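You operate a simulated robot arm through the tools that you are given. There is no shell and no other tool. Be economical: measure what you need, move in short steps, check, and stop when the job is done.

You are at the controls of a simulated robot arm. One attempt, no reset.

## Task
Put two of the water bottles from the low shelf over the bag table on the hall table top. Stack the 35 pts silica jar from the shoe cabinet top on top of the 60 pts silica jar. Stack the green snack tub from the shelf end of the bench on top of the purple snack tub. Push the mitten drawer shut. Stack the parcel labelled "julien" from the shoe cabinet top on top of the parcel labelled "camille". Press the green helmet button to switch it on. The order is free. Set down upright: water bottle.

It is judged by the outcome, as a careful person would: the job done as asked, and still so three seconds after it is handed in. It fails if anything else is knocked over, pushed out of place, dropped, spilled or broken.

## Robot
A 7-joint arm with a two-finger parallel gripper on a trunk, on a base that drives. Base frame: it is fixed to the floor where the robot stands at the start and does not move with it; the origin is under the middle of the robot, x ahead of it, y to its left, z up; the surface under the hand at the start is at about z = 80. Readings come in cm, degrees, newtons and seconds.
Its first joint turns from -166.0 to 166.0 degrees. Places, roughly: green helmet button [70, -130, 130]; hall table top [-150, 50, 80]; mitten drawer [-140, 210, 50]; parcel [50, 125, 100]; silica jar [50, 100, 100]; snack tub [-75, 375, 50]; water bottle [75, 0, 125]. Payload 4.4 kg.
The tool frame sits at the grasp point between the pads (the TCP): z along the fingers, y along the line on which they close. The tips reach 2.3 cm beyond it. Largest opening 9.4 cm; finger width 3.8, thickness 1; the body of the gripper, 5.4 by 9.6 cm, starts 3.9 cm behind the TCP.
Orientation is that of the tool frame in the base frame, as a unit quaternion [x, y, z, w]. With the fingers straight down and closing along the base's y, the tool's x points along the base's -x, its y along +y and its z along -z.

## Interface
- The arm moves only by the tool jog_arm. Its argument "increments" is one flat list of numbers, 7 for each row, row after row: the shift along the tool's x, y, z in cm, then the turn, a rotation vector about the tool's x, y, z in degrees, then the opening in per cent of the stroke, from 0 (shut) to 100 (fully open). In form: [x, y, z, wx, wy, wz, claw, x, y, z, wx, wy, wz, claw, ...]. A call has 1 to 8 rows; each row is the pose to reach, as a shift and turn from the pose commanded when the call began, along the tool's axes at that moment. Each row takes 0.2 s and may step no farther than 5 cm and 8.6 degrees from the row before; otherwise, or with a gripper value out of range, the whole call is refused. Where a pose cannot be reached the arm comes as near as it can. A force on the tool above 40 N (or 10 N above the force at the start of the call, whichever is more), or a blocked arm, ends the call early, and 0.2 s more pass. Each finger travels about 10.8 cm/s and halts on what it meets, pressing with about 45 N; the grip force reading is that of the motor and also rises with nothing between the fingers. The clock runs only during rows and for 0.2 s after the last one: add rows that repeat a pose to give the fingers time. The reply holds the time, the measured pose of the TCP, the force on the tool along the base axes, the opening and the grip force, in the units named above and with some noise, with the torque about the TCP (base axes, N m) and any sound that the robot's microphone picked up.
- Cameras (640 x 400 px; columns grow to the right, rows downward): "scene" is now at [18.79, 26.54, 149.85]; the picture's right is [0.32, -0.95, 0.00], its down [-0.27, -0.09, -0.96] and it looks along [0.91, 0.30, -0.28] (base axes); focal length 214 px, centre (320, 200). "wrist" rides on the gripper at [8.6, 1.6, -7.5] in the tool frame; the picture's right is [-0.18, 0.98, 0.00], its down [-0.58, -0.11, -0.81] and it looks along [-0.79, -0.15, 0.59] (tool axes); focal length 243 px, centre (320, 200). There is no depth. A picture from a camera that has moved, and an enlarged one, comes with that camera's place and axes in the base frame and with its lens.
- grab_frame(camera): a new picture of that camera. No time passes.
- drive_base(legs): drives the robot by 1 to 6 legs, each [ahead, left, turn to the left] in cm, cm and degrees, along the robot's own axes; the way and the turn of a leg run together, so that a leg with both is an arc; at most 150 cm and 180 degrees a leg. The arm and the cameras ride along, it lands a little off, and it stops where it bumps. It gives what a move gives.
- turn_head(pan, tilt): turns the head with the scene camera to pan (to the left, within 120 degrees either way) and tilt (down, from -29 to 69), counted from straight ahead of the robot. It gives what a move gives.
- zoom(camera, box): a new picture of the part [left, top, right, bottom] of that camera's present view, enlarged. No time passes.
- sign_off(): hands the job in; it is judged then, once.

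Go step by step. Nothing tells you exact positions but the pictures and the camera data: compare them with the known pose of the tool, close in by small moves and look again before you grip or let go. The budget is 186 turns and 144 pictures, counting those below and the enlarged ones. Unless the task says otherwise, let go and move clear before handing in, and close with one line.

The tools are called after "Emit:" as a command line: name --argument value ..., lists and objects as JSON in quotes. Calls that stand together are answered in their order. jog_arm: Moves the arm, as the interface text tells. Its arguments: {"type":"object","properties":{"increments":{"type":"array","items":{"type":"number"}}},"required":["increments"]} The other tools are called the same way: drive_base (legs) drives the base; turn_head (pan, tilt) turns the head that bears the scene camera; grab_frame (camera) takes a picture; zoom (camera, box) takes an enlarged picture of a part of a camera's view; sign_off () hands the job in.

At the start:

```text
time: 0.0
ee_pos: [47.5, 31.15, 142.3]
ee_rot: [0.0, 1.0, 0.001, 0.0]
ft_force: [-0.5, -0.3, 0.3]
moment: [0.04, 0.03, -0.02]
finger_gap: 9.4
finger_force: 0.1
robot x, y, heading: [0.09, -0.02, 0.1]
head pan, tilt: [18.4, 16.5]
```

scene: 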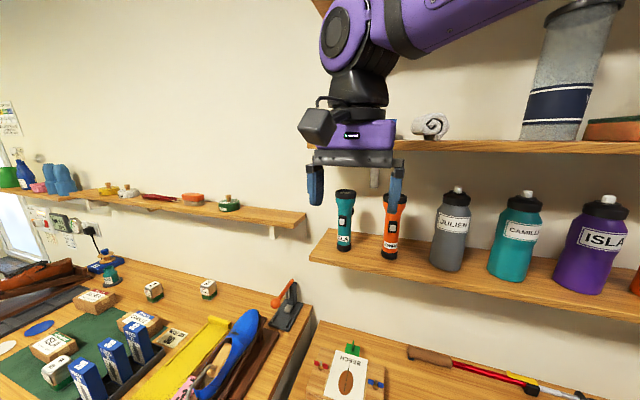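
wrist: 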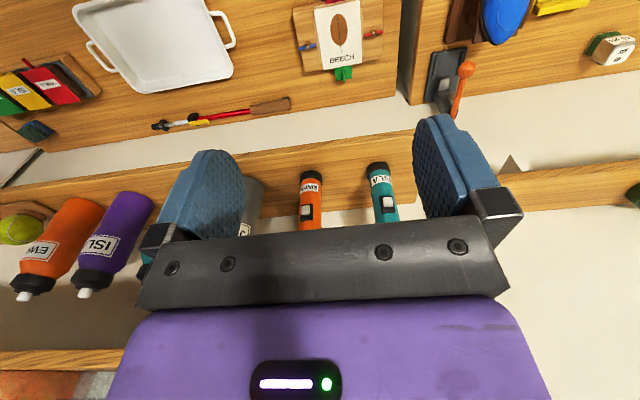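

I see the low shelf with four-ish bottles ahead, and the shoe cabinet to the left with jars and parcels. I'll look around first with the head.

Emit:
turn_head --pan -10 --tilt 20

Emit:
grab_frame --camera "scene"

Emit:
turn_head --pan -65 --tilt 20

Emit:
grab_frame --camera "scene"

Emit:
turn_head --pan 65 --tilt 30

Emit:
grab_frame --camera "scene"

Emit:
turn_head --pan 120 --tilt 20

Emit:
grab_frame --camera "scene"

```text
time: 0.9
ee_pos: [47.4, 31.21, 142.33]
ee_rot: [0.0, 1.0, 0.0, -0.001]
ft_force: [-0.6, 0.3, 0.4]
moment: [-0.02, 0.0, 0.02]
finger_gap: 9.41
finger_force: 0.1
robot x, y, heading: [-0.06, 0.65, -0.1]
head pan, tilt: [-10.0, 20.0]
```

```text
141 pictures are left
camera scene: at [19.1, 21.98, 149.27], right [-0.17, -0.98, 0.0], down [-0.34, 0.06, -0.94], along [0.93, -0.16, -0.34], focal length 214 px, centre (320, 200)
```

scene: 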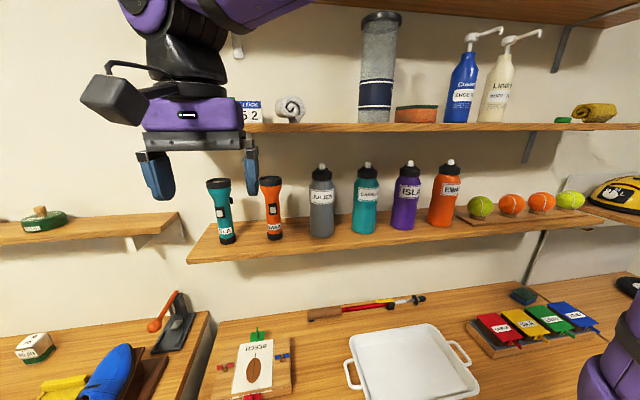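

```text
time: 2.2
ee_pos: [47.57, 31.18, 142.43]
ee_rot: [-0.001, 1.0, 0.0, 0.001]
ft_force: [-0.6, 0.0, 0.3]
moment: [0.0, -0.02, -0.02]
finger_gap: 9.4
finger_force: 0.0
robot x, y, heading: [-0.23, 0.14, -0.1]
head pan, tilt: [-65.0, 20.0]
```

```text
140 pictures are left
camera scene: at [13.87, 15.15, 149.27], right [-0.91, -0.42, 0.0], down [-0.14, 0.31, -0.94], along [0.4, -0.85, -0.34], focal length 214 px, centre (320, 200)
```

scene: 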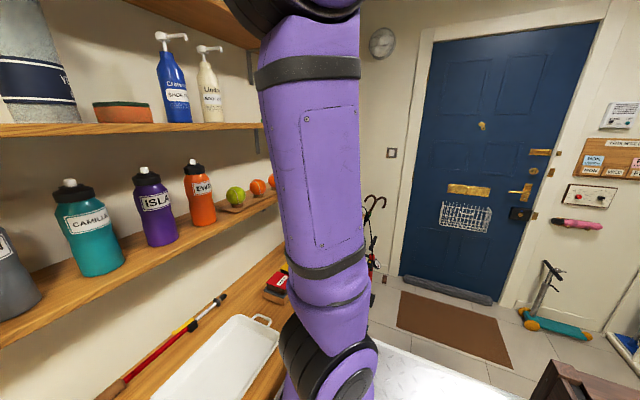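

```text
time: 4.3
ee_pos: [47.5, 31.18, 142.32]
ee_rot: [0.0, 1.0, 0.0, 0.0]
ft_force: [0.1, 0.4, -0.2]
moment: [-0.01, -0.01, -0.01]
finger_gap: 9.38
finger_force: 0.1
robot x, y, heading: [-0.03, 0.29, 0.1]
head pan, tilt: [65.0, 30.0]
```

```text
139 pictures are left
camera scene: at [13.76, 31.79, 147.67], right [0.91, -0.42, 0.0], down [-0.21, -0.45, -0.87], along [0.37, 0.78, -0.5], focal length 214 px, centre (320, 200)
```

scene: 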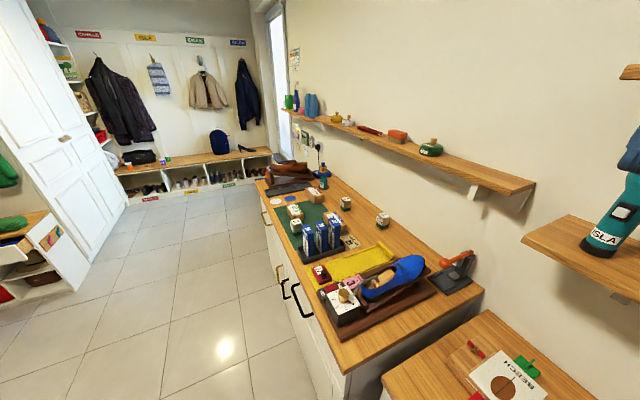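

```text
time: 5.5
ee_pos: [47.52, 31.13, 142.35]
ee_rot: [0.0, 1.0, 0.0, 0.0]
ft_force: [-0.4, 0.0, -0.1]
moment: [0.01, 0.0, 0.0]
finger_gap: 9.37
finger_force: 0.1
robot x, y, heading: [0.2, -0.0, 0.0]
head pan, tilt: [120.0, 20.0]
```

```text
138 pictures are left
camera scene: at [5.28, 31.66, 149.27], right [0.87, 0.5, 0.0], down [0.17, -0.3, -0.94], along [-0.47, 0.81, -0.34], focal length 214 px, centre (320, 200)
```

scene: 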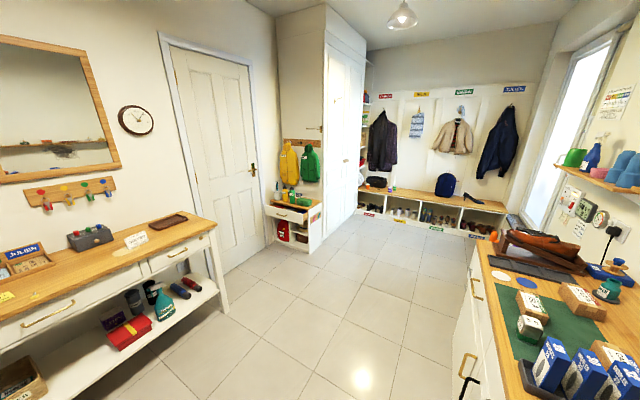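

Bottles stand on the low shelf (z≈118.5) around x≈75, spaced 12.5 cm (Julien y≈12, Camille y≈0). I'll back off a little and turn the tool toward horizontal with the wrist camera on top.

Emit:
drive_base --legs '[[-12, 0, 0]]'

Emit:
jog_arm --increments '[0, 0, 0.5, 5.3, 0, -5.3, 100, 0, 0, 1, 10.6, 0, -10.6, 100, 0, 0, 1.5, 15.9, 0, -15.9, 100, 0, 0, 2, 21.2, 0, -21.2, 100, 0, 0, 2.5, 26.5, 0, -26.5, 100, 0, 0, 3, 31.8, 0, -31.8, 100, 0, 0, 3.5, 37.1, 0, -37.1, 100, 0, 0, 4, 42.4, 0, -42.4, 100]'

```text
time: 6.8
ee_pos: [35.31, 31.29, 142.37]
ee_rot: [0.001, 1.0, 0.0, 0.0]
ft_force: [0.8, -0.5, 0.1]
moment: [0.0, 0.03, -0.01]
finger_gap: 9.38
finger_force: 0.2
robot x, y, heading: [-12.11, 0.05, -0.0]
head pan, tilt: [120.0, 20.0]
```

```text
time: 8.6
ee_pos: [35.14, 31.17, 138.42]
ee_rot: [-0.355, 0.865, -0.354, 0.001]
ft_force: [0.1, 0.9, 0.4]
moment: [0.06, 0.01, -0.05]
finger_gap: 9.4
finger_force: 0.1
robot x, y, heading: [-12.26, 0.22, -0.1]
head pan, tilt: [120.0, 20.0]
```

The turn works so far; I continue it through the remaining 120°.

Emit:
jog_arm --increments '[0, 0, 0, 5.3, 0, -5.3, 100, 0, 0, 0, 10.6, 0, -10.6, 100, 0, 0, 0, 15.9, 0, -15.9, 100, 0, 0, 0, 21.2, 0, -21.2, 100, 0, 0, 0, 26.5, 0, -26.5, 100, 0, 0, 0, 31.8, 0, -31.8, 100, 0, 0, 0, 37.1, 0, -37.1, 100, 0, 0, 0, 42.4, 0, -42.4, 100]'

Emit:
jog_arm --increments '[0, 0, 0, 5.3, 0, -5.3, 100, 0, 0, 0, 10.6, 0, -10.6, 100, 0, 0, 0, 15.9, 0, -15.9, 100, 0, 0, 0, 21.2, 0, -21.2, 100, 0, 0, 0, 26.5, 0, -26.5, 100, 0, 0, 0, 31.8, 0, -31.8, 100, 0, 0, 0, 37.1, 0, -37.1, 100, 0, 0, 0, 42.4, 0, -42.4, 100]'

Emit:
turn_head --pan -20 --tilt 20

Emit:
grab_frame --camera "scene"

Emit:
grab_frame --camera "wrist"

```text
time: 10.4
ee_pos: [35.28, 31.18, 138.4]
ee_rot: [0.612, -0.5, 0.613, 0.0]
ft_force: [-0.1, -0.4, -0.3]
moment: [0.02, 0.02, 0.0]
finger_gap: 9.39
finger_force: 0.1
robot x, y, heading: [-12.18, 0.25, -0.2]
head pan, tilt: [120.0, 20.0]
```

```text
time: 12.2
ee_pos: [35.27, 31.23, 138.38]
ee_rot: [0.708, 0.001, 0.707, -0.001]
ft_force: [-0.3, 0.9, -1.0]
moment: [-0.01, 0.03, -0.04]
finger_gap: 9.39
finger_force: 0.2
robot x, y, heading: [-12.41, 0.08, -0.3]
head pan, tilt: [120.0, 20.0]
```

```text
time: 14.4
ee_pos: [35.31, 31.15, 138.4]
ee_rot: [0.707, -0.002, 0.707, 0.0]
ft_force: [0.1, -0.5, -0.2]
moment: [-0.01, -0.02, 0.01]
finger_gap: 9.39
finger_force: 0.1
robot x, y, heading: [-11.98, 0.03, -0.1]
head pan, tilt: [-20.0, 20.0]
```

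```text
137 pictures are left
camera scene: at [6.43, 20.42, 149.27], right [-0.34, -0.94, 0.0], down [-0.32, 0.12, -0.94], along [0.88, -0.32, -0.34], focal length 214 px, centre (320, 200)
```

scene: 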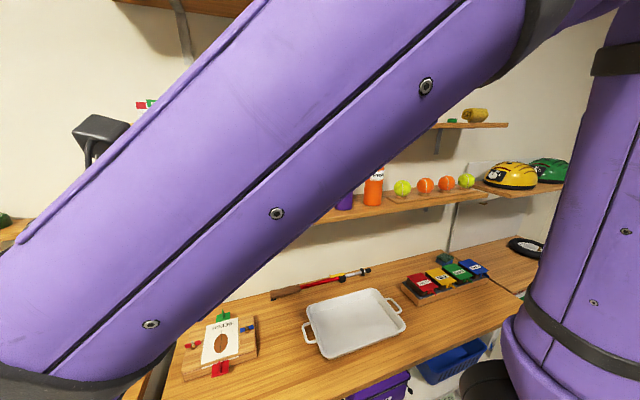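

```text
136 pictures are left
camera wrist: at [27.77, 29.61, 147.14], right [0.0, -0.98, -0.19], down [-0.81, 0.11, -0.58], along [0.59, 0.15, -0.79], focal length 243 px, centre (320, 200)
```

wrist: 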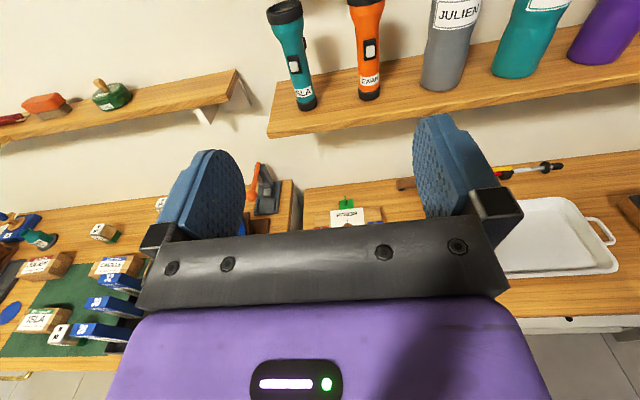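

The tool is horizontal with the camera on top. I move in front of the Julien bottle, staying short of the shelf.

Emit:
jog_arm --increments '[-1.6, 2.8, 2.8, 0, 0, 0, 100, -3.2, 5.6, 5.6, 0, 0, 0, 100, -4.8, 8.4, 8.4, 0, 0, 0, 100, -6.4, 11.2, 11.2, 0, 0, 0, 100, -8, 14, 14, 0, 0, 0, 100, -9.6, 16.8, 17, 0, 0, 0, 100, -11.4, 19.4, 20, 0, 0, 0, 100]'

Emit:
grab_frame --camera "wrist"

Emit:
grab_frame --camera "scene"

```text
time: 16.0
ee_pos: [55.33, 11.71, 126.84]
ee_rot: [0.707, 0.0, 0.707, -0.001]
ft_force: [-0.5, 0.9, -0.3]
moment: [-0.03, 0.01, 0.0]
finger_gap: 9.41
finger_force: 0.1
robot x, y, heading: [-12.33, 0.46, 0.1]
head pan, tilt: [-20.0, 20.0]
```

```text
135 pictures are left
camera wrist: at [47.71, 10.14, 135.62], right [0.0, -0.98, -0.19], down [-0.81, 0.11, -0.58], along [0.59, 0.15, -0.79], focal length 243 px, centre (320, 200)
```

wrist: 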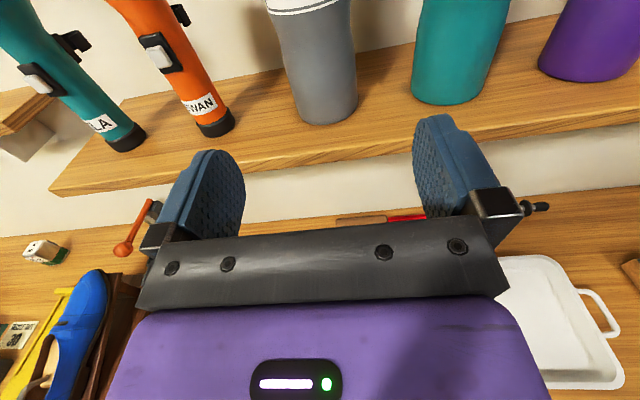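

```text
134 pictures are left
camera scene: at [6.36, 20.44, 149.28], right [-0.34, -0.94, 0.0], down [-0.32, 0.12, -0.94], along [0.88, -0.32, -0.34], focal length 214 px, centre (320, 200)
```

scene: 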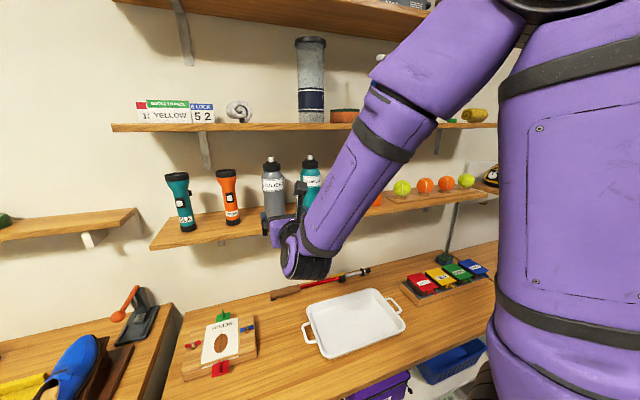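

The wrist view puts the Julien bottle's axis at about (75, 12.6), diameter ~7.5. I shift 0.9 left and advance toward it, then check.

Emit:
jog_arm --increments '[0, -0.9, 4, 0, 0, 0, 100, 0, -0.9, 8.5, 0, 0, 0, 100, 0, -0.9, 12, 0, 0, 0, 100]'

Emit:
grab_frame --camera "wrist"

```text
time: 16.8
ee_pos: [67.27, 12.73, 127.08]
ee_rot: [0.707, -0.001, 0.707, 0.001]
ft_force: [-0.5, 0.8, 1.0]
moment: [0.05, 0.04, -0.02]
finger_gap: 9.43
finger_force: 0.1
robot x, y, heading: [-12.55, 0.15, -0.2]
head pan, tilt: [-20.0, 20.0]
```

```text
133 pictures are left
camera wrist: at [59.67, 11.16, 135.77], right [0.0, -0.98, -0.18], down [-0.81, 0.11, -0.58], along [0.59, 0.15, -0.79], focal length 243 px, centre (320, 200)
```

wrist: 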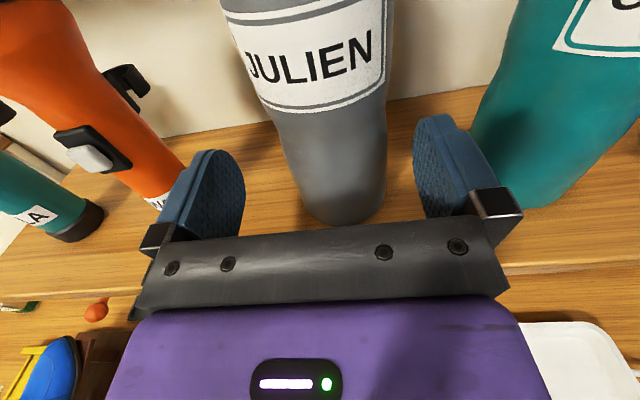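

Well centred. I advance 7 cm and close.

Emit:
jog_arm --increments '[0, 0.2, 3.5, 0, 0, 0, 100, 0, 0.2, 7.1, 0, 0, 0, 100, 0, 0.2, 7.1, 0, 0, 0, 0, 0, 0.2, 7.1, 0, 0, 0, 0, 0, 0.2, 7.1, 0, 0, 0, 0]'

Emit:
grab_frame --camera "wrist"

```text
time: 18.0
ee_pos: [74.53, 12.41, 126.93]
ee_rot: [0.707, 0.0, 0.707, -0.001]
ft_force: [-0.2, -0.3, 1.7]
moment: [0.13, -0.01, 0.05]
finger_gap: 6.51
finger_force: 45.4
robot x, y, heading: [-12.08, -0.24, -0.0]
head pan, tilt: [-20.0, 20.0]
```

```text
132 pictures are left
camera wrist: at [67.0, 10.82, 135.69], right [0.0, -0.98, -0.19], down [-0.81, 0.11, -0.58], along [0.59, 0.15, -0.79], focal length 243 px, centre (320, 200)
```

wrist: 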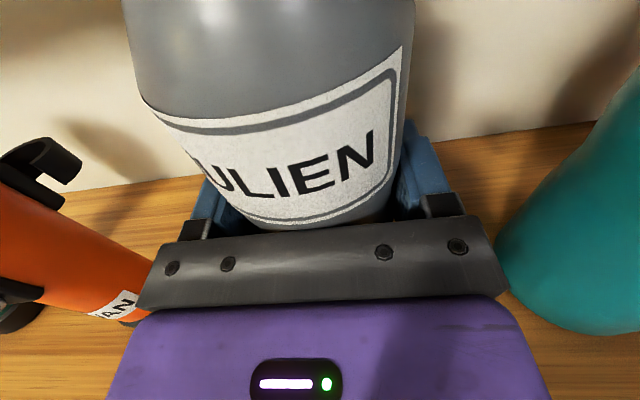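

Gripped at 6.5 cm. Lift 2.5 cm and pull back.

Emit:
jog_arm --increments '[2.5, 0, 0, 0, 0, 0, 0, 2.5, 0, -4.5, 0, 0, 0, 0, 2.5, 0, -9, 0, 0, 0, 0, 2.5, 0, -13.5, 0, 0, 0, 0, 2.5, 0, -18, 0, 0, 0, 0, 2.5, 0, -22.5, 0, 0, 0, 0, 2.5, 0, -27, 0, 0, 0, 0]'

Emit:
grab_frame --camera "scene"

```text
time: 19.6
ee_pos: [49.11, 14.21, 130.97]
ee_rot: [0.708, -0.002, 0.706, 0.001]
ft_force: [1.9, 0.5, -6.0]
moment: [0.0, -0.06, 0.01]
finger_gap: 6.54
finger_force: 45.0
out of reach, approached as far as the arm can: row 7
robot x, y, heading: [-12.2, -0.04, -0.1]
head pan, tilt: [-20.0, 20.0]
```

```text
131 pictures are left
camera scene: at [6.52, 20.41, 149.26], right [-0.34, -0.94, 0.0], down [-0.32, 0.12, -0.94], along [0.88, -0.32, -0.34], focal length 214 px, centre (320, 200)
```

scene: 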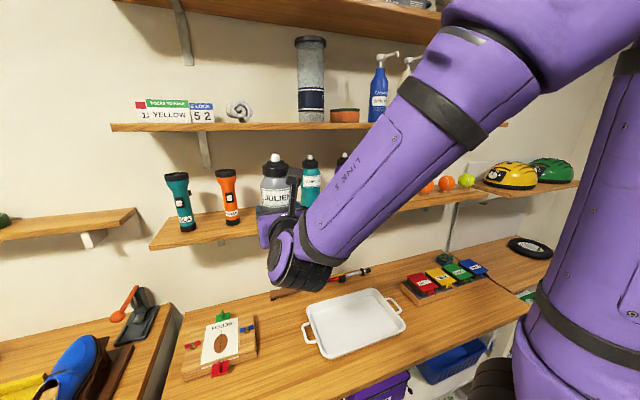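

Bottle held. I back away and turn to face the hall table.

Emit:
drive_base --legs '[[-36, 0, 0], [0, 0, 180]]'

Emit:
turn_head --pan 0 --tilt 30

Emit:
grab_frame --camera "scene"

Emit:
turn_head --pan -50 --tilt 35

Emit:
grab_frame --camera "scene"

```text
time: 29.3
ee_pos: [-109.42, -15.36, 131.08]
ee_rot: [-0.005, 0.708, -0.007, -0.706]
ft_force: [0.7, 0.2, -5.0]
moment: [-0.01, 0.03, 0.04]
finger_gap: 6.59
finger_force: 45.8
robot x, y, heading: [-48.48, 0.38, -178.9]
head pan, tilt: [-20.0, 20.0]
```

```text
time: 30.2
ee_pos: [-109.46, -15.29, 131.02]
ee_rot: [-0.006, 0.707, -0.006, -0.707]
ft_force: [0.1, 1.0, -4.1]
moment: [0.01, 0.02, -0.02]
finger_gap: 6.54
finger_force: 44.6
robot x, y, heading: [-48.56, -0.19, -179.1]
head pan, tilt: [0.0, 30.0]
```

```text
130 pictures are left
camera scene: at [-67.17, -23.72, 147.67], right [-0.02, 1.0, 0.0], down [0.5, 0.01, -0.87], along [-0.87, -0.02, -0.5], focal length 214 px, centre (320, 200)
```

scene: 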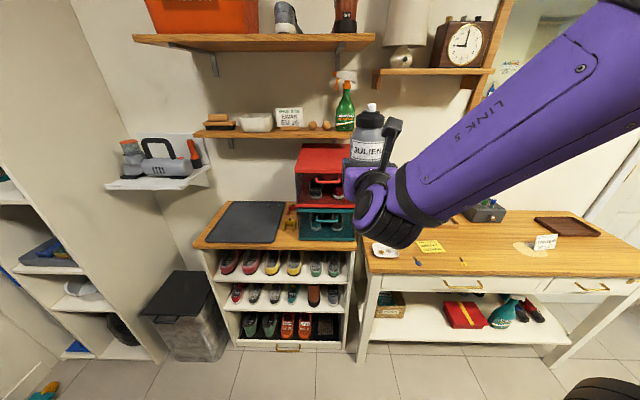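

```text
time: 31.3
ee_pos: [-109.52, -15.25, 130.96]
ee_rot: [-0.006, 0.707, -0.006, -0.707]
ft_force: [0.7, -0.1, -4.7]
moment: [0.0, 0.02, -0.02]
finger_gap: 6.57
finger_force: 45.1
robot x, y, heading: [-48.66, 0.41, -178.9]
head pan, tilt: [-50.0, 35.0]
```

```text
129 pictures are left
camera scene: at [-63.92, -16.92, 146.89], right [0.75, 0.66, 0.0], down [0.38, -0.43, -0.82], along [-0.54, 0.62, -0.57], focal length 214 px, centre (320, 200)
```

scene: 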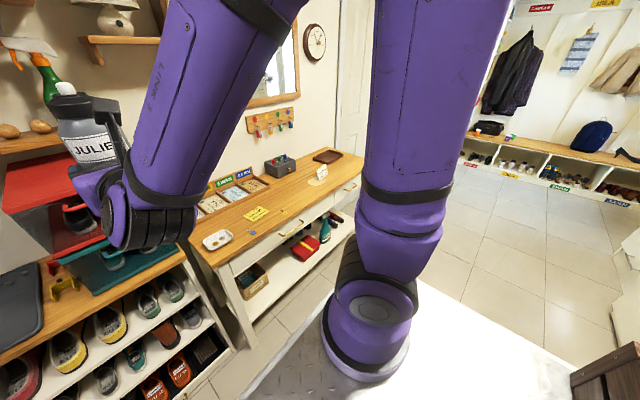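

The hall table front edge is at x≈-128, with a free strip around (-141, 50). I sidestep to face it and look closer.

Emit:
drive_base --legs '[[0, -62, -1]]'

Emit:
turn_head --pan -5 --tilt 40

Emit:
grab_frame --camera "scene"

Emit:
grab_frame --camera "wrist"

```text
time: 34.8
ee_pos: [-110.51, 47.71, 131.11]
ee_rot: [0.0, 0.707, -0.001, -0.707]
ft_force: [-0.1, -0.4, -5.1]
moment: [0.01, 0.05, -0.01]
finger_gap: 6.55
finger_force: 45.8
robot x, y, heading: [-49.44, 62.08, -179.9]
head pan, tilt: [-50.0, 35.0]
```

```text
time: 36.0
ee_pos: [-110.52, 47.74, 131.02]
ee_rot: [0.0, 0.708, -0.001, -0.707]
ft_force: [-0.6, 0.1, -5.4]
moment: [0.01, 0.01, 0.02]
finger_gap: 6.54
finger_force: 45.2
robot x, y, heading: [-48.97, 61.93, -179.9]
head pan, tilt: [-5.0, 40.0]
```

```text
128 pictures are left
camera scene: at [-67.7, 39.51, 146.13], right [0.08, 1.0, 0.0], down [0.64, -0.05, -0.77], along [-0.76, 0.06, -0.64], focal length 214 px, centre (320, 200)
```

scene: 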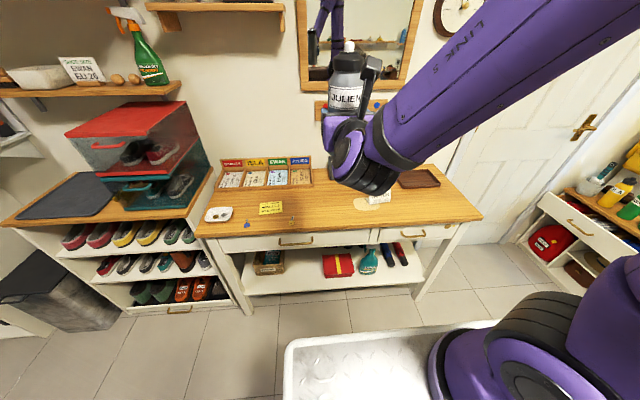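

```text
127 pictures are left
camera wrist: at [-103.05, 49.53, 139.75], right [0.0, 0.98, -0.19], down [0.81, -0.11, -0.58], along [-0.59, -0.15, -0.79], focal length 243 px, centre (320, 200)
```

wrist: 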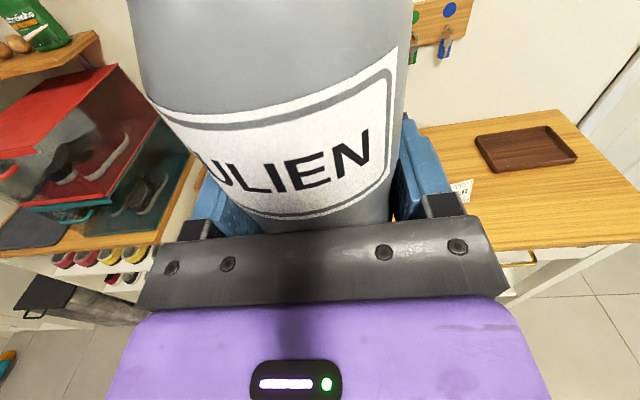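

Emit:
zoom --camera "scene" --box '[190, 140, 490, 260]'

```text
2.13 times, centred on (340, 200) of scene
camera zoom: at [-67.7, 39.51, 146.13], right [0.08, 1.0, 0.0], down [0.64, -0.05, -0.77], along [-0.76, 0.06, -0.64], focal length 458 px, centre (277, 200)
```

zoom: 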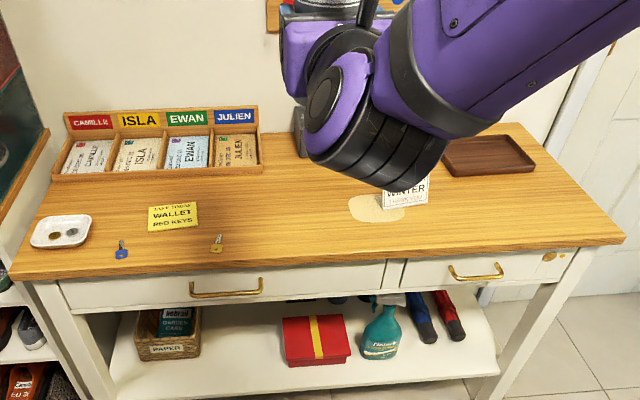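

Free spot on the table around (-139, 51). I drive 15 cm closer, move forward over it and descend halfway.

Emit:
drive_base --legs '[[15, 0, 0]]'

Emit:
jog_arm --increments '[0, 1, 4.5, 0, 0, 0, 0, 0, 2, 9, 0, 0, 0, 0, 0, 3, 13.5, 0, 0, 0, 0, -5, 3, 13.5, 0, 0, 0, 0, -10, 3, 13.5, 0, 0, 0, 0, -15, 3, 13.5, 0, 0, 0, 0, -20, 3, 13.5, 0, 0, 0, 0, -25, 3, 13.5, 0, 0, 0, 0]'

Emit:
grab_frame --camera "scene"

```text
time: 37.3
ee_pos: [-125.32, 47.64, 130.93]
ee_rot: [0.0, 0.708, -0.001, -0.706]
ft_force: [-0.2, -0.6, -5.3]
moment: [0.01, 0.05, 0.02]
finger_gap: 6.58
finger_force: 44.8
robot x, y, heading: [-64.17, 62.07, -179.4]
head pan, tilt: [-5.0, 40.0]
```

```text
time: 39.1
ee_pos: [-138.89, 50.33, 105.91]
ee_rot: [-0.002, 0.707, -0.003, -0.707]
ft_force: [0.7, 0.9, -4.8]
moment: [0.01, 0.0, 0.01]
finger_gap: 6.55
finger_force: 44.8
robot x, y, heading: [-64.26, 62.27, -179.6]
head pan, tilt: [-5.0, 40.0]
```

```text
125 pictures are left
camera scene: at [-82.48, 39.41, 146.14], right [0.08, 1.0, 0.0], down [0.64, -0.05, -0.77], along [-0.76, 0.06, -0.64], focal length 214 px, centre (320, 200)
```

scene: 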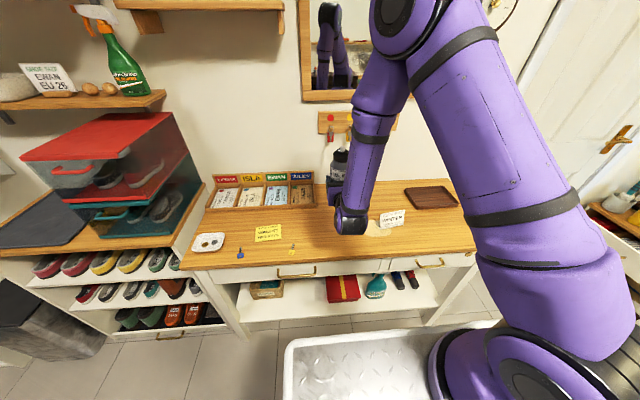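

Emit:
jog_arm --increments '[-5, 0, 0, 0, 0, 0, 0, -10, 0, 0, 0, 0, 0, 0, -14, 0, 0, 0, 0, 0, 0]'

Emit:
grab_frame --camera "scene"

Emit:
grab_frame --camera "wrist"

```text
time: 39.9
ee_pos: [-138.86, 50.44, 91.98]
ee_rot: [0.001, -0.707, 0.002, 0.707]
ft_force: [1.0, 0.6, -3.9]
moment: [0.0, 0.03, 0.0]
finger_gap: 6.56
finger_force: 45.2
robot x, y, heading: [-64.27, 61.95, -179.9]
head pan, tilt: [-5.0, 40.0]
```

```text
124 pictures are left
camera scene: at [-82.51, 39.41, 146.14], right [0.08, 1.0, 0.0], down [0.64, -0.05, -0.77], along [-0.76, 0.06, -0.64], focal length 214 px, centre (320, 200)
```

scene: 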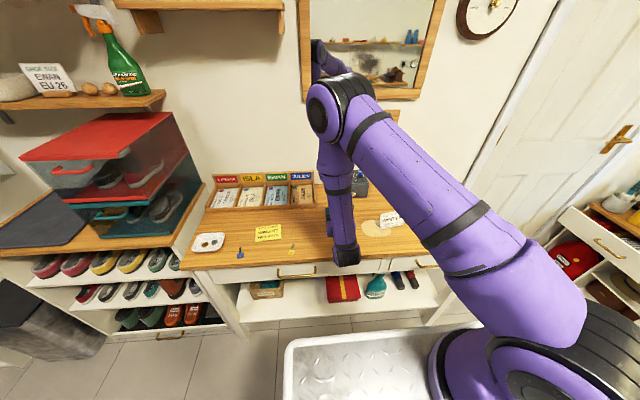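

```text
123 pictures are left
camera wrist: at [-131.4, 52.15, 100.77], right [0.0, 0.98, -0.19], down [0.81, -0.11, -0.58], along [-0.59, -0.15, -0.79], focal length 243 px, centre (320, 200)
```

wrist: 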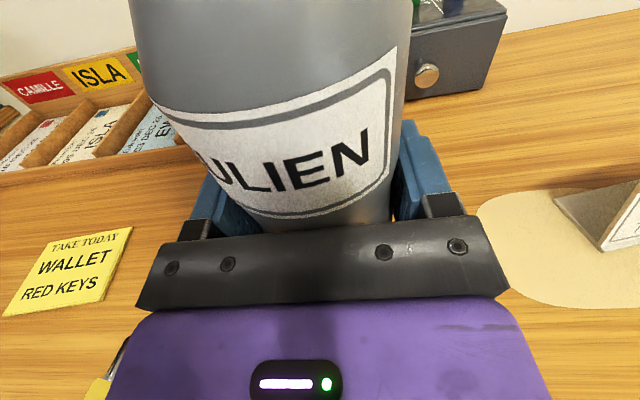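

Emit:
jog_arm --increments '[-1.5, 0, 0, 0, 0, 0, 0, -3, 0, 0, 0, 0, 0, 0]'

Emit:
jog_arm --increments '[-0.5, 0, 0, 0, 0, 0, 0]'

```text
time: 40.5
ee_pos: [-138.96, 50.46, 88.93]
ee_rot: [-0.002, 0.708, -0.003, -0.707]
ft_force: [0.0, 0.1, -5.6]
moment: [-0.01, 0.0, -0.04]
finger_gap: 6.53
finger_force: 44.7
robot x, y, heading: [-64.21, 62.08, -179.7]
head pan, tilt: [-5.0, 40.0]
```

```text
time: 40.9
ee_pos: [-138.95, 50.61, 88.8]
ee_rot: [0.001, -0.705, 0.003, 0.71]
ft_force: [-4.2, 2.5, 31.1]
moment: [0.28, 0.08, 0.47]
finger_gap: 6.59
finger_force: 44.8
robot x, y, heading: [-63.97, 62.35, -179.9]
head pan, tilt: [-5.0, 40.0]
```

Touched down. I ease up slightly, open and back straight out.

Emit:
jog_arm --increments '[0.4, 0, 0, 0, 0, 0, 0, 0.4, 0, 0, 0, 0, 0, 40, 0.4, 0, 0, 0, 0, 0, 100, 0.4, 0, 0, 0, 0, 0, 100, 0.4, 0, -4, 0, 0, 0, 100, 0.4, 0, -8, 0, 0, 0, 100, 2, 0, -12, 0, 0, 0, 100]'

Emit:
grab_frame --camera "wrist"

```text
time: 42.5
ee_pos: [-126.49, 50.44, 90.36]
ee_rot: [0.0, 0.708, -0.001, -0.707]
ft_force: [0.3, 0.8, -0.6]
moment: [0.01, 0.0, -0.01]
finger_gap: 9.4
finger_force: 0.0
robot x, y, heading: [-64.32, 61.98, -179.5]
head pan, tilt: [-5.0, 40.0]
```

```text
122 pictures are left
camera wrist: at [-119.14, 52.12, 99.18], right [0.0, 0.98, -0.19], down [0.81, -0.11, -0.58], along [-0.59, -0.15, -0.79], focal length 243 px, centre (320, 200)
```

wrist: 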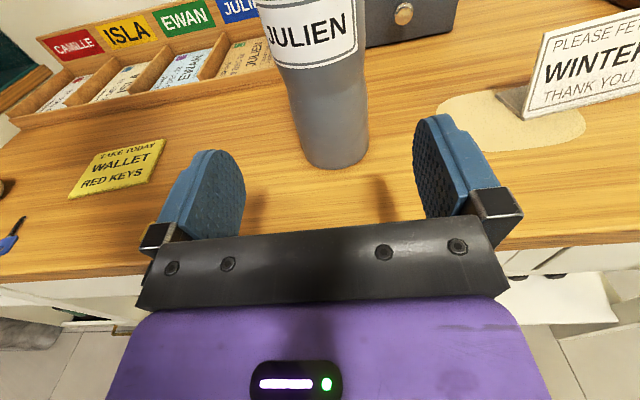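

The bottle stands upright. Now raise the arm and return for the Camille bottle.

Emit:
jog_arm --increments '[4.6, 0, 0, 0, 0, 0, 100, 9.2, 0, 0, 0, 0, 0, 100, 13.8, 0, 0, 0, 0, 0, 100, 18.4, 0, 0, 0, 0, 0, 100, 23, 0, 0, 0, 0, 0, 100, 27.6, 0, 0, 0, 0, 0, 100, 32.2, 0, 0, 0, 0, 0, 100, 36.8, 0, 0, 0, 0, 0, 100]'

Emit:
drive_base --legs '[[-16, 0, 0], [0, 62, 0], [0, 0, -180], [33, 0, 0]]'

Emit:
grab_frame --camera "wrist"

```text
time: 44.3
ee_pos: [-128.56, 49.04, 128.22]
ee_rot: [-0.002, 0.708, -0.001, -0.706]
ft_force: [-2.2, 0.1, -0.3]
moment: [-0.02, 0.03, -0.04]
finger_gap: 9.4
finger_force: 0.0
out of reach, approached as far as the arm can: row 2, 3, 4, 5, 6, 7, 8
robot x, y, heading: [-64.45, 62.19, -179.7]
head pan, tilt: [-5.0, 40.0]
```

```text
time: 57.9
ee_pos: [49.61, 16.67, 128.22]
ee_rot: [0.708, 0.008, 0.706, -0.009]
ft_force: [-0.6, 0.0, 0.2]
moment: [0.0, 0.02, -0.03]
finger_gap: 9.4
finger_force: 0.2
robot x, y, heading: [-14.57, 2.3, 1.5]
head pan, tilt: [-5.0, 40.0]
```

```text
121 pictures are left
camera wrist: at [42.09, 15.0, 137.06], right [0.03, -0.98, -0.19], down [-0.81, 0.09, -0.58], along [0.59, 0.16, -0.79], focal length 243 px, centre (320, 200)
```

wrist: 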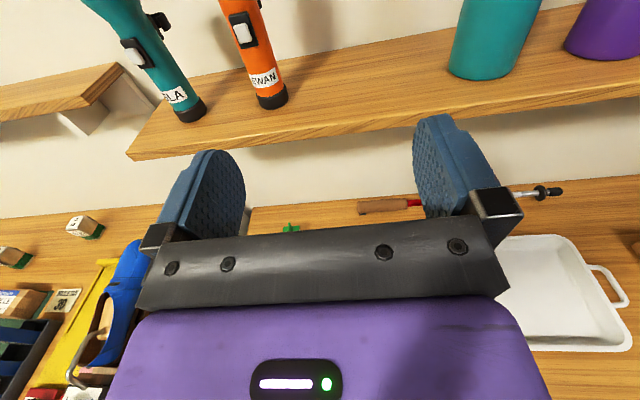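

Emit:
jog_arm --increments '[-0.3, 3.5, 2.4, -0.5, 0, 0, 100, -0.6, 7, 4.8, -1, 0, 0, 100, -0.9, 10.5, 7.2, -1.5, 0, 0, 100, -1.2, 14, 9.6, -1.5, 0, 0, 100, -1.2, 16.8, 12, -1.5, 0, 0, 100]'

Emit:
grab_frame --camera "wrist"

```text
time: 59.0
ee_pos: [58.92, 3.88, 126.68]
ee_rot: [0.709, 0.003, 0.705, 0.0]
ft_force: [-0.2, 0.7, 0.5]
moment: [0.0, -0.02, -0.04]
finger_gap: 9.41
finger_force: 0.0
out of reach, approached as far as the arm can: row 4, 5
robot x, y, heading: [-14.66, 2.4, 1.8]
head pan, tilt: [-5.0, 40.0]
```

```text
120 pictures are left
camera wrist: at [51.57, 2.29, 135.58], right [0.0, -0.98, -0.18], down [-0.81, 0.1, -0.58], along [0.58, 0.15, -0.8], focal length 243 px, centre (320, 200)
```

wrist: 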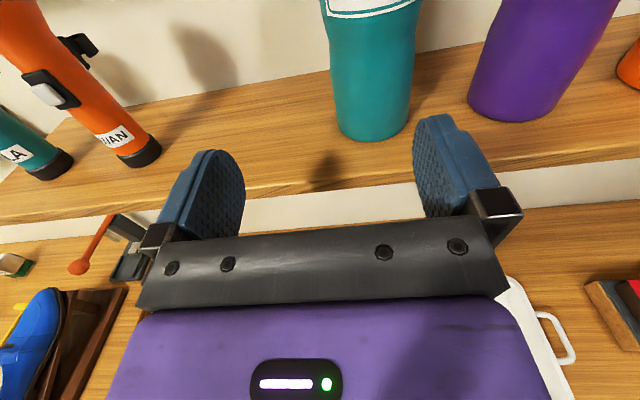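

The arm is limited straight ahead of the base, so I sidestep the base instead to align with Camille (y≈0).

Emit:
drive_base --legs '[[0, -4, 0]]'

Emit:
jog_arm --increments '[0, 0, 4, 0, 0, 0, 100, 0, 0, 8, 0, 0, 0, 100]'

Emit:
grab_frame --camera "wrist"

```text
time: 59.9
ee_pos: [59.12, -0.31, 126.7]
ee_rot: [0.71, 0.001, 0.704, 0.002]
ft_force: [0.4, -0.4, -0.5]
moment: [-0.01, 0.0, 0.02]
finger_gap: 9.39
finger_force: 0.1
robot x, y, heading: [-14.56, -1.73, 1.7]
head pan, tilt: [-5.0, 40.0]
```

```text
time: 60.5
ee_pos: [66.98, -0.39, 126.79]
ee_rot: [0.71, 0.002, 0.705, 0.001]
ft_force: [-0.7, 0.6, 0.8]
moment: [0.0, 0.0, -0.07]
finger_gap: 9.4
finger_force: 0.0
robot x, y, heading: [-14.05, -1.97, 1.9]
head pan, tilt: [-5.0, 40.0]
```

```text
119 pictures are left
camera wrist: at [59.69, -1.84, 135.53], right [0.0, -0.98, -0.18], down [-0.81, 0.11, -0.58], along [0.59, 0.14, -0.8], focal length 243 px, centre (320, 200)
```

wrist: 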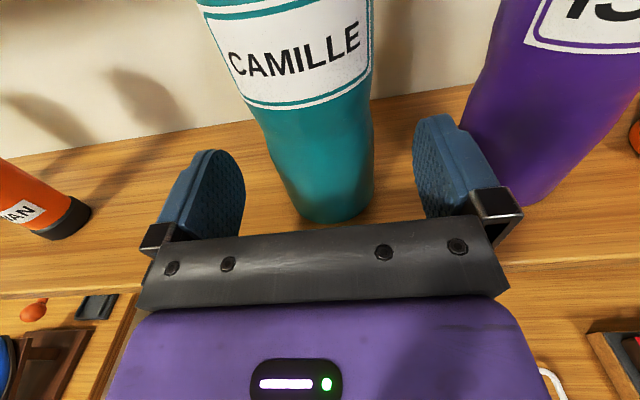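

Camille axis y≈0.7. Shift 1 cm left, advance 7.5 and grip.

Emit:
jog_arm --increments '[0, -1.1, 1.5, 0, 0, 0, 100, 0, -1.1, 5, 0, 0, 0, 100, 0, -1.1, 7.6, 0, 0, 0, 100, 0, -1.1, 7.6, 0, 0, 0, 0, 0, -1.1, 7.6, 0, 0, 0, 0, 0, -1.1, 7.6, 0, 0, 0, 0]'

Emit:
grab_frame --camera "wrist"

```text
time: 61.9
ee_pos: [74.62, 0.79, 126.53]
ee_rot: [0.71, 0.001, 0.705, 0.001]
ft_force: [0.1, 3.1, 2.9]
moment: [-0.62, 0.1, 0.04]
finger_gap: 6.53
finger_force: 44.7
robot x, y, heading: [-14.53, -1.72, 1.7]
head pan, tilt: [-5.0, 40.0]
```

```text
118 pictures are left
camera wrist: at [67.31, -0.69, 135.45], right [0.0, -0.98, -0.18], down [-0.81, 0.11, -0.58], along [0.59, 0.15, -0.8], focal length 243 px, centre (320, 200)
```

wrist: 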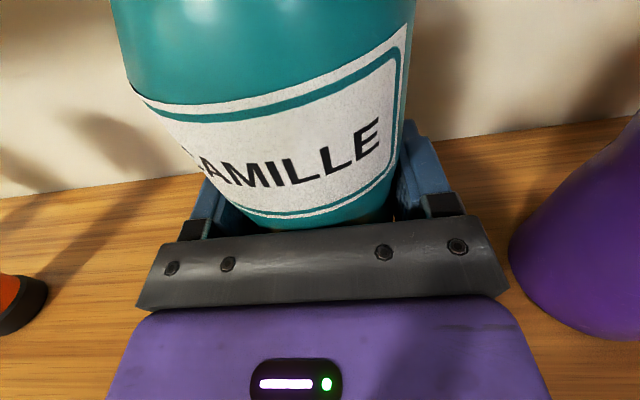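

Gripped. Lift and back out with the base, then fold the arm a bit.

Emit:
jog_arm --increments '[1.3, 0, 0, 0, 0, 0, 0, 2.6, 0, 0, 0, 0, 0, 0]'

Emit:
drive_base --legs '[[-36, 0, 0]]'

Emit:
jog_arm --increments '[0, -2.5, -4, 0, 0, 0, 0, 0, -5, -8, 0, 0, 0, 0, 0, -7.5, -12, 0, 0, 0, 0, 0, -10, -16, 0, 0, 0, 0, 0, -12, -20, 0, 0, 0, 0, 0, -12, -24, 0, 0, 0, 0]'

Emit:
grab_frame --camera "wrist"

```text
time: 62.5
ee_pos: [74.83, 0.82, 129.06]
ee_rot: [0.711, 0.001, 0.704, 0.002]
ft_force: [1.1, 0.0, -5.3]
moment: [0.01, -0.03, 0.02]
finger_gap: 6.53
finger_force: 44.6
robot x, y, heading: [-14.34, -1.92, 1.7]
head pan, tilt: [-5.0, 40.0]
```

```text
time: 64.8
ee_pos: [38.69, -0.3, 129.18]
ee_rot: [0.711, 0.001, 0.704, 0.003]
ft_force: [0.4, 0.1, -4.7]
moment: [0.0, -0.03, -0.01]
finger_gap: 6.56
finger_force: 44.9
robot x, y, heading: [-50.71, -3.11, 1.5]
head pan, tilt: [-5.0, 40.0]
```

```text
time: 66.2
ee_pos: [14.68, 11.55, 128.89]
ee_rot: [0.711, 0.002, 0.703, 0.002]
ft_force: [1.0, -0.6, -6.4]
moment: [0.01, -0.08, -0.01]
finger_gap: 6.58
finger_force: 45.0
robot x, y, heading: [-50.63, -2.82, 1.5]
head pan, tilt: [-5.0, 40.0]
```

```text
117 pictures are left
camera wrist: at [7.37, 10.16, 137.88], right [0.0, -0.98, -0.18], down [-0.81, 0.11, -0.57], along [0.58, 0.14, -0.8], focal length 243 px, centre (320, 200)
```

wrist: 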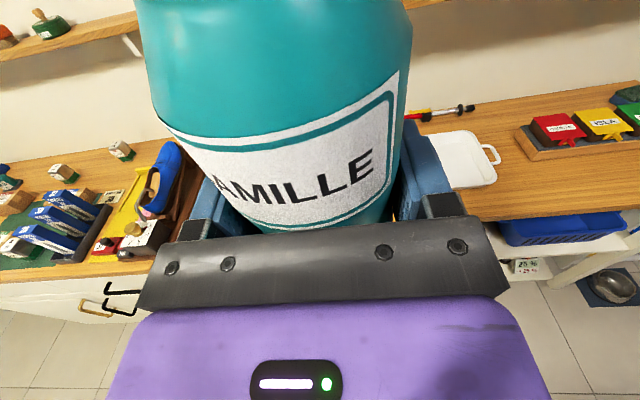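

Emit:
drive_base --legs '[[0, 0, 178.5], [0, -106, 0], [12, 0, 0]]'

Emit:
grab_frame --camera "scene"

```text
time: 79.9
ee_pos: [-131.33, 87.33, 129.02]
ee_rot: [-0.006, 0.711, -0.002, -0.703]
ft_force: [-0.6, 0.5, -4.9]
moment: [0.02, 0.04, -0.02]
finger_gap: 6.56
finger_force: 45.4
robot x, y, heading: [-65.94, 102.28, -177.8]
head pan, tilt: [-5.0, 40.0]
```

```text
116 pictures are left
camera scene: at [-83.81, 79.12, 146.13], right [0.05, 1.0, 0.0], down [0.64, -0.03, -0.77], along [-0.77, 0.04, -0.64], focal length 214 px, centre (320, 200)
```

scene: 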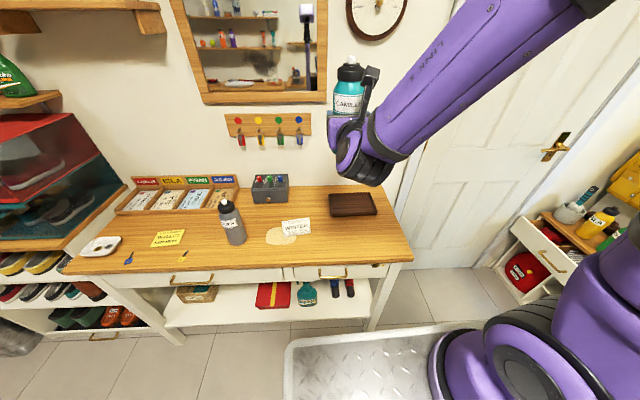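

Emit:
jog_arm --increments '[0, 2, 3, 0, 0, 0, 0, 0, 3.7, 5.5, 0, 0, 0, 0, -5, 3.7, 5.5, 0, 0, 0, 0, -10, 3.7, 5.5, 0, 0, 0, 0, -15, 3.7, 5.5, 0, 0, 0, 0, -20, 3.7, 5.5, 0, 0, 0, 0, -25, 3.7, 5.5, 0, 0, 0, 0, -30, 3.7, 5.5, 0, 0, 0, 0]'

Emit:
grab_frame --camera "wrist"

Emit:
grab_frame --camera "scene"

```text
time: 81.7
ee_pos: [-136.24, 91.39, 99.14]
ee_rot: [-0.005, 0.71, -0.002, -0.705]
ft_force: [1.0, 0.6, -3.4]
moment: [-0.01, -0.01, 0.04]
finger_gap: 6.55
finger_force: 44.7
robot x, y, heading: [-66.04, 102.5, -177.8]
head pan, tilt: [-5.0, 40.0]
```

```text
115 pictures are left
camera wrist: at [-129.04, 93.07, 107.93], right [-0.01, 0.98, -0.18], down [0.81, -0.1, -0.58], along [-0.58, -0.15, -0.8], focal length 243 px, centre (320, 200)
```

wrist: 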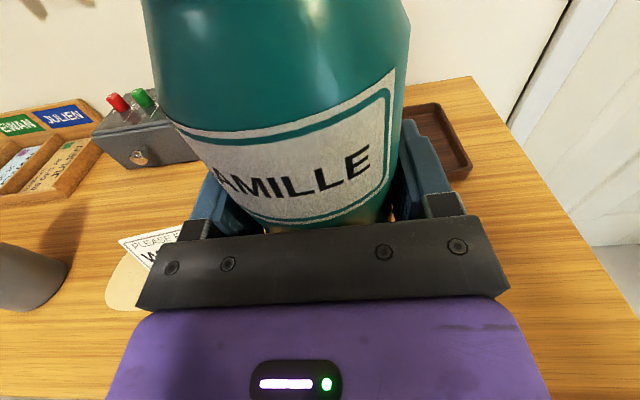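

```text
114 pictures are left
camera scene: at [-83.76, 79.17, 146.14], right [0.05, 1.0, 0.0], down [0.64, -0.03, -0.77], along [-0.77, 0.04, -0.64], focal length 214 px, centre (320, 200)
```

scene: 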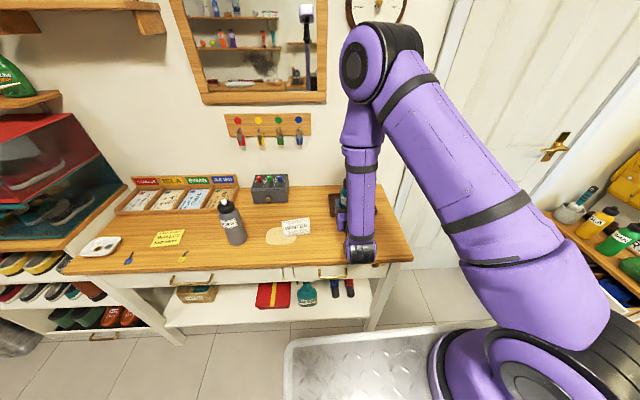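

Clear below; descend to touch.

Emit:
jog_arm --increments '[-4, 0, 0, 0, 0, 0, 0, -8, 0, 0, 0, 0, 0, 0, -10.2, 0, 0, 0, 0, 0, 0]'

Emit:
jog_arm --increments '[-0.6, 0, 0, 0, 0, 0, 0]'

```text
time: 82.5
ee_pos: [-136.35, 91.28, 89.17]
ee_rot: [-0.004, 0.707, -0.003, -0.707]
ft_force: [2.7, 3.3, 31.2]
moment: [-0.38, -0.1, 0.41]
finger_gap: 6.5
finger_force: 45.2
robot x, y, heading: [-65.98, 102.75, -177.9]
head pan, tilt: [-5.0, 40.0]
```

```text
time: 82.9
ee_pos: [-136.4, 91.23, 88.45]
ee_rot: [-0.005, 0.709, -0.002, -0.705]
ft_force: [0.4, -2.5, 30.4]
moment: [-0.93, 0.09, 0.21]
finger_gap: 6.51
finger_force: 45.1
robot x, y, heading: [-66.08, 102.35, -177.6]
head pan, tilt: [-5.0, 40.0]
```

Emit:
jog_arm --increments '[0.5, 0, 0, 0, 0, 0, 0, 0.5, 0, 0, 0, 0, 0, 40, 0.5, 0, 0, 0, 0, 0, 100, 0.5, 0, 0, 0, 0, 0, 100, 0.5, 0, -4, 0, 0, 0, 100, 0.5, 0, -8, 0, 0, 0, 100, 2, 0, -12, 0, 0, 0, 100]'

Emit:
grab_frame --camera "wrist"

```text
time: 84.5
ee_pos: [-124.37, 91.29, 90.34]
ee_rot: [-0.005, 0.71, -0.002, -0.704]
ft_force: [0.1, 0.0, -0.1]
moment: [-0.02, 0.01, 0.02]
finger_gap: 9.41
finger_force: 0.1
robot x, y, heading: [-66.03, 102.43, -177.9]
head pan, tilt: [-5.0, 40.0]
```

```text
113 pictures are left
camera wrist: at [-117.2, 93.1, 99.19], right [-0.01, 0.98, -0.18], down [0.81, -0.1, -0.57], along [-0.58, -0.15, -0.8], focal length 243 px, centre (320, 200)
```

wrist: 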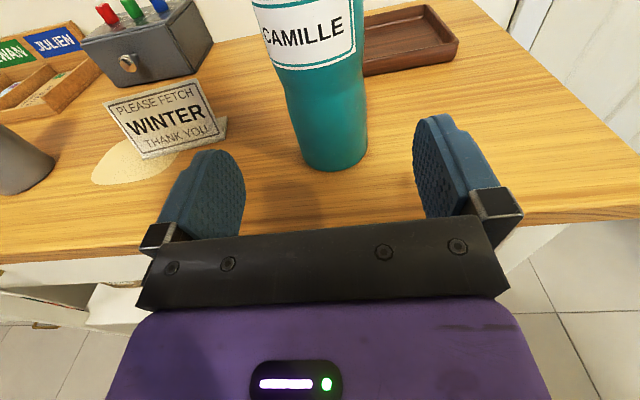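

Both bottles are done. Next the mitten drawer: raise the arm a bit and look to the right.

Emit:
turn_head --pan -60 --tilt 35

Emit:
grab_frame --camera "scene"

```text
time: 85.7
ee_pos: [-124.56, 91.39, 90.38]
ee_rot: [-0.005, 0.711, -0.002, -0.704]
ft_force: [0.2, -0.5, -0.1]
moment: [0.0, -0.02, -0.02]
finger_gap: 9.41
finger_force: 0.0
robot x, y, heading: [-66.05, 102.21, -178.1]
head pan, tilt: [-60.0, 35.0]
```

```text
112 pictures are left
camera scene: at [-79.99, 86.15, 146.89], right [0.85, 0.53, 0.0], down [0.31, -0.49, -0.82], along [-0.44, 0.69, -0.57], focal length 214 px, centre (320, 200)
```

scene: 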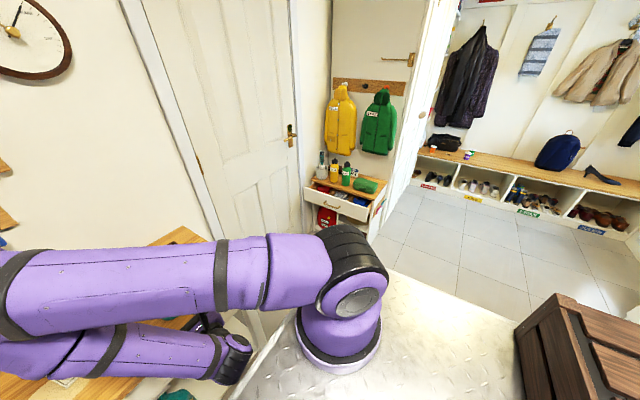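

Emit:
drive_base --legs '[[-16, 0, -2], [0, -90, 0]]'

Emit:
turn_head --pan -10 --tilt 40

Emit:
grab_frame --camera "scene"

Emit:
grab_frame --camera "wrist"

```text
time: 91.4
ee_pos: [-109.46, 183.21, 90.35]
ee_rot: [0.009, 0.71, 0.011, -0.704]
ft_force: [0.0, 0.9, 0.5]
moment: [0.02, 0.01, 0.0]
finger_gap: 9.39
finger_force: 0.1
robot x, y, heading: [-50.83, 192.35, -180.1]
head pan, tilt: [-60.0, 35.0]
```

```text
time: 92.6
ee_pos: [-109.35, 183.16, 90.33]
ee_rot: [0.007, 0.711, 0.01, -0.704]
ft_force: [-0.2, 0.0, -0.4]
moment: [-0.03, 0.0, 0.03]
finger_gap: 9.4
finger_force: 0.2
robot x, y, heading: [-50.62, 192.38, -179.8]
head pan, tilt: [-10.0, 40.0]
```

```text
111 pictures are left
camera scene: at [-69.02, 170.27, 146.13], right [0.17, 0.98, 0.0], down [0.63, -0.11, -0.77], along [-0.75, 0.13, -0.64], focal length 214 px, centre (320, 200)
```

scene: 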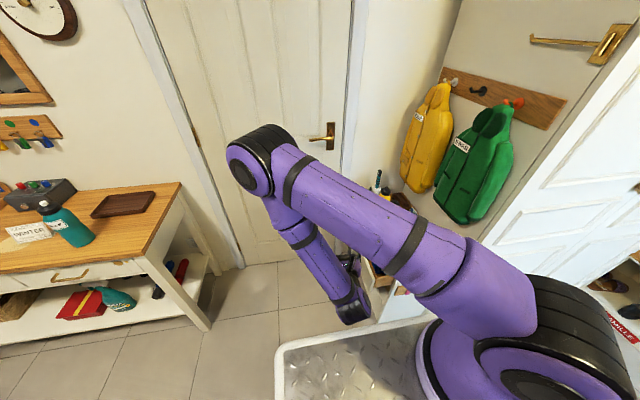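

```text
110 pictures are left
camera wrist: at [-101.98, 184.64, 99.18], right [0.03, 0.98, -0.18], down [0.81, -0.13, -0.57], along [-0.59, -0.13, -0.8], focal length 243 px, centre (320, 200)
```

wrist: 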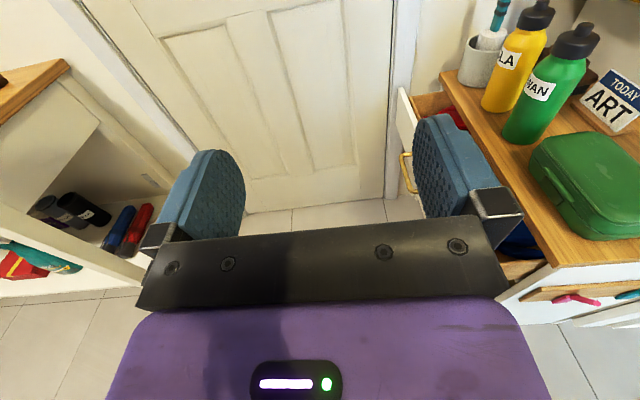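

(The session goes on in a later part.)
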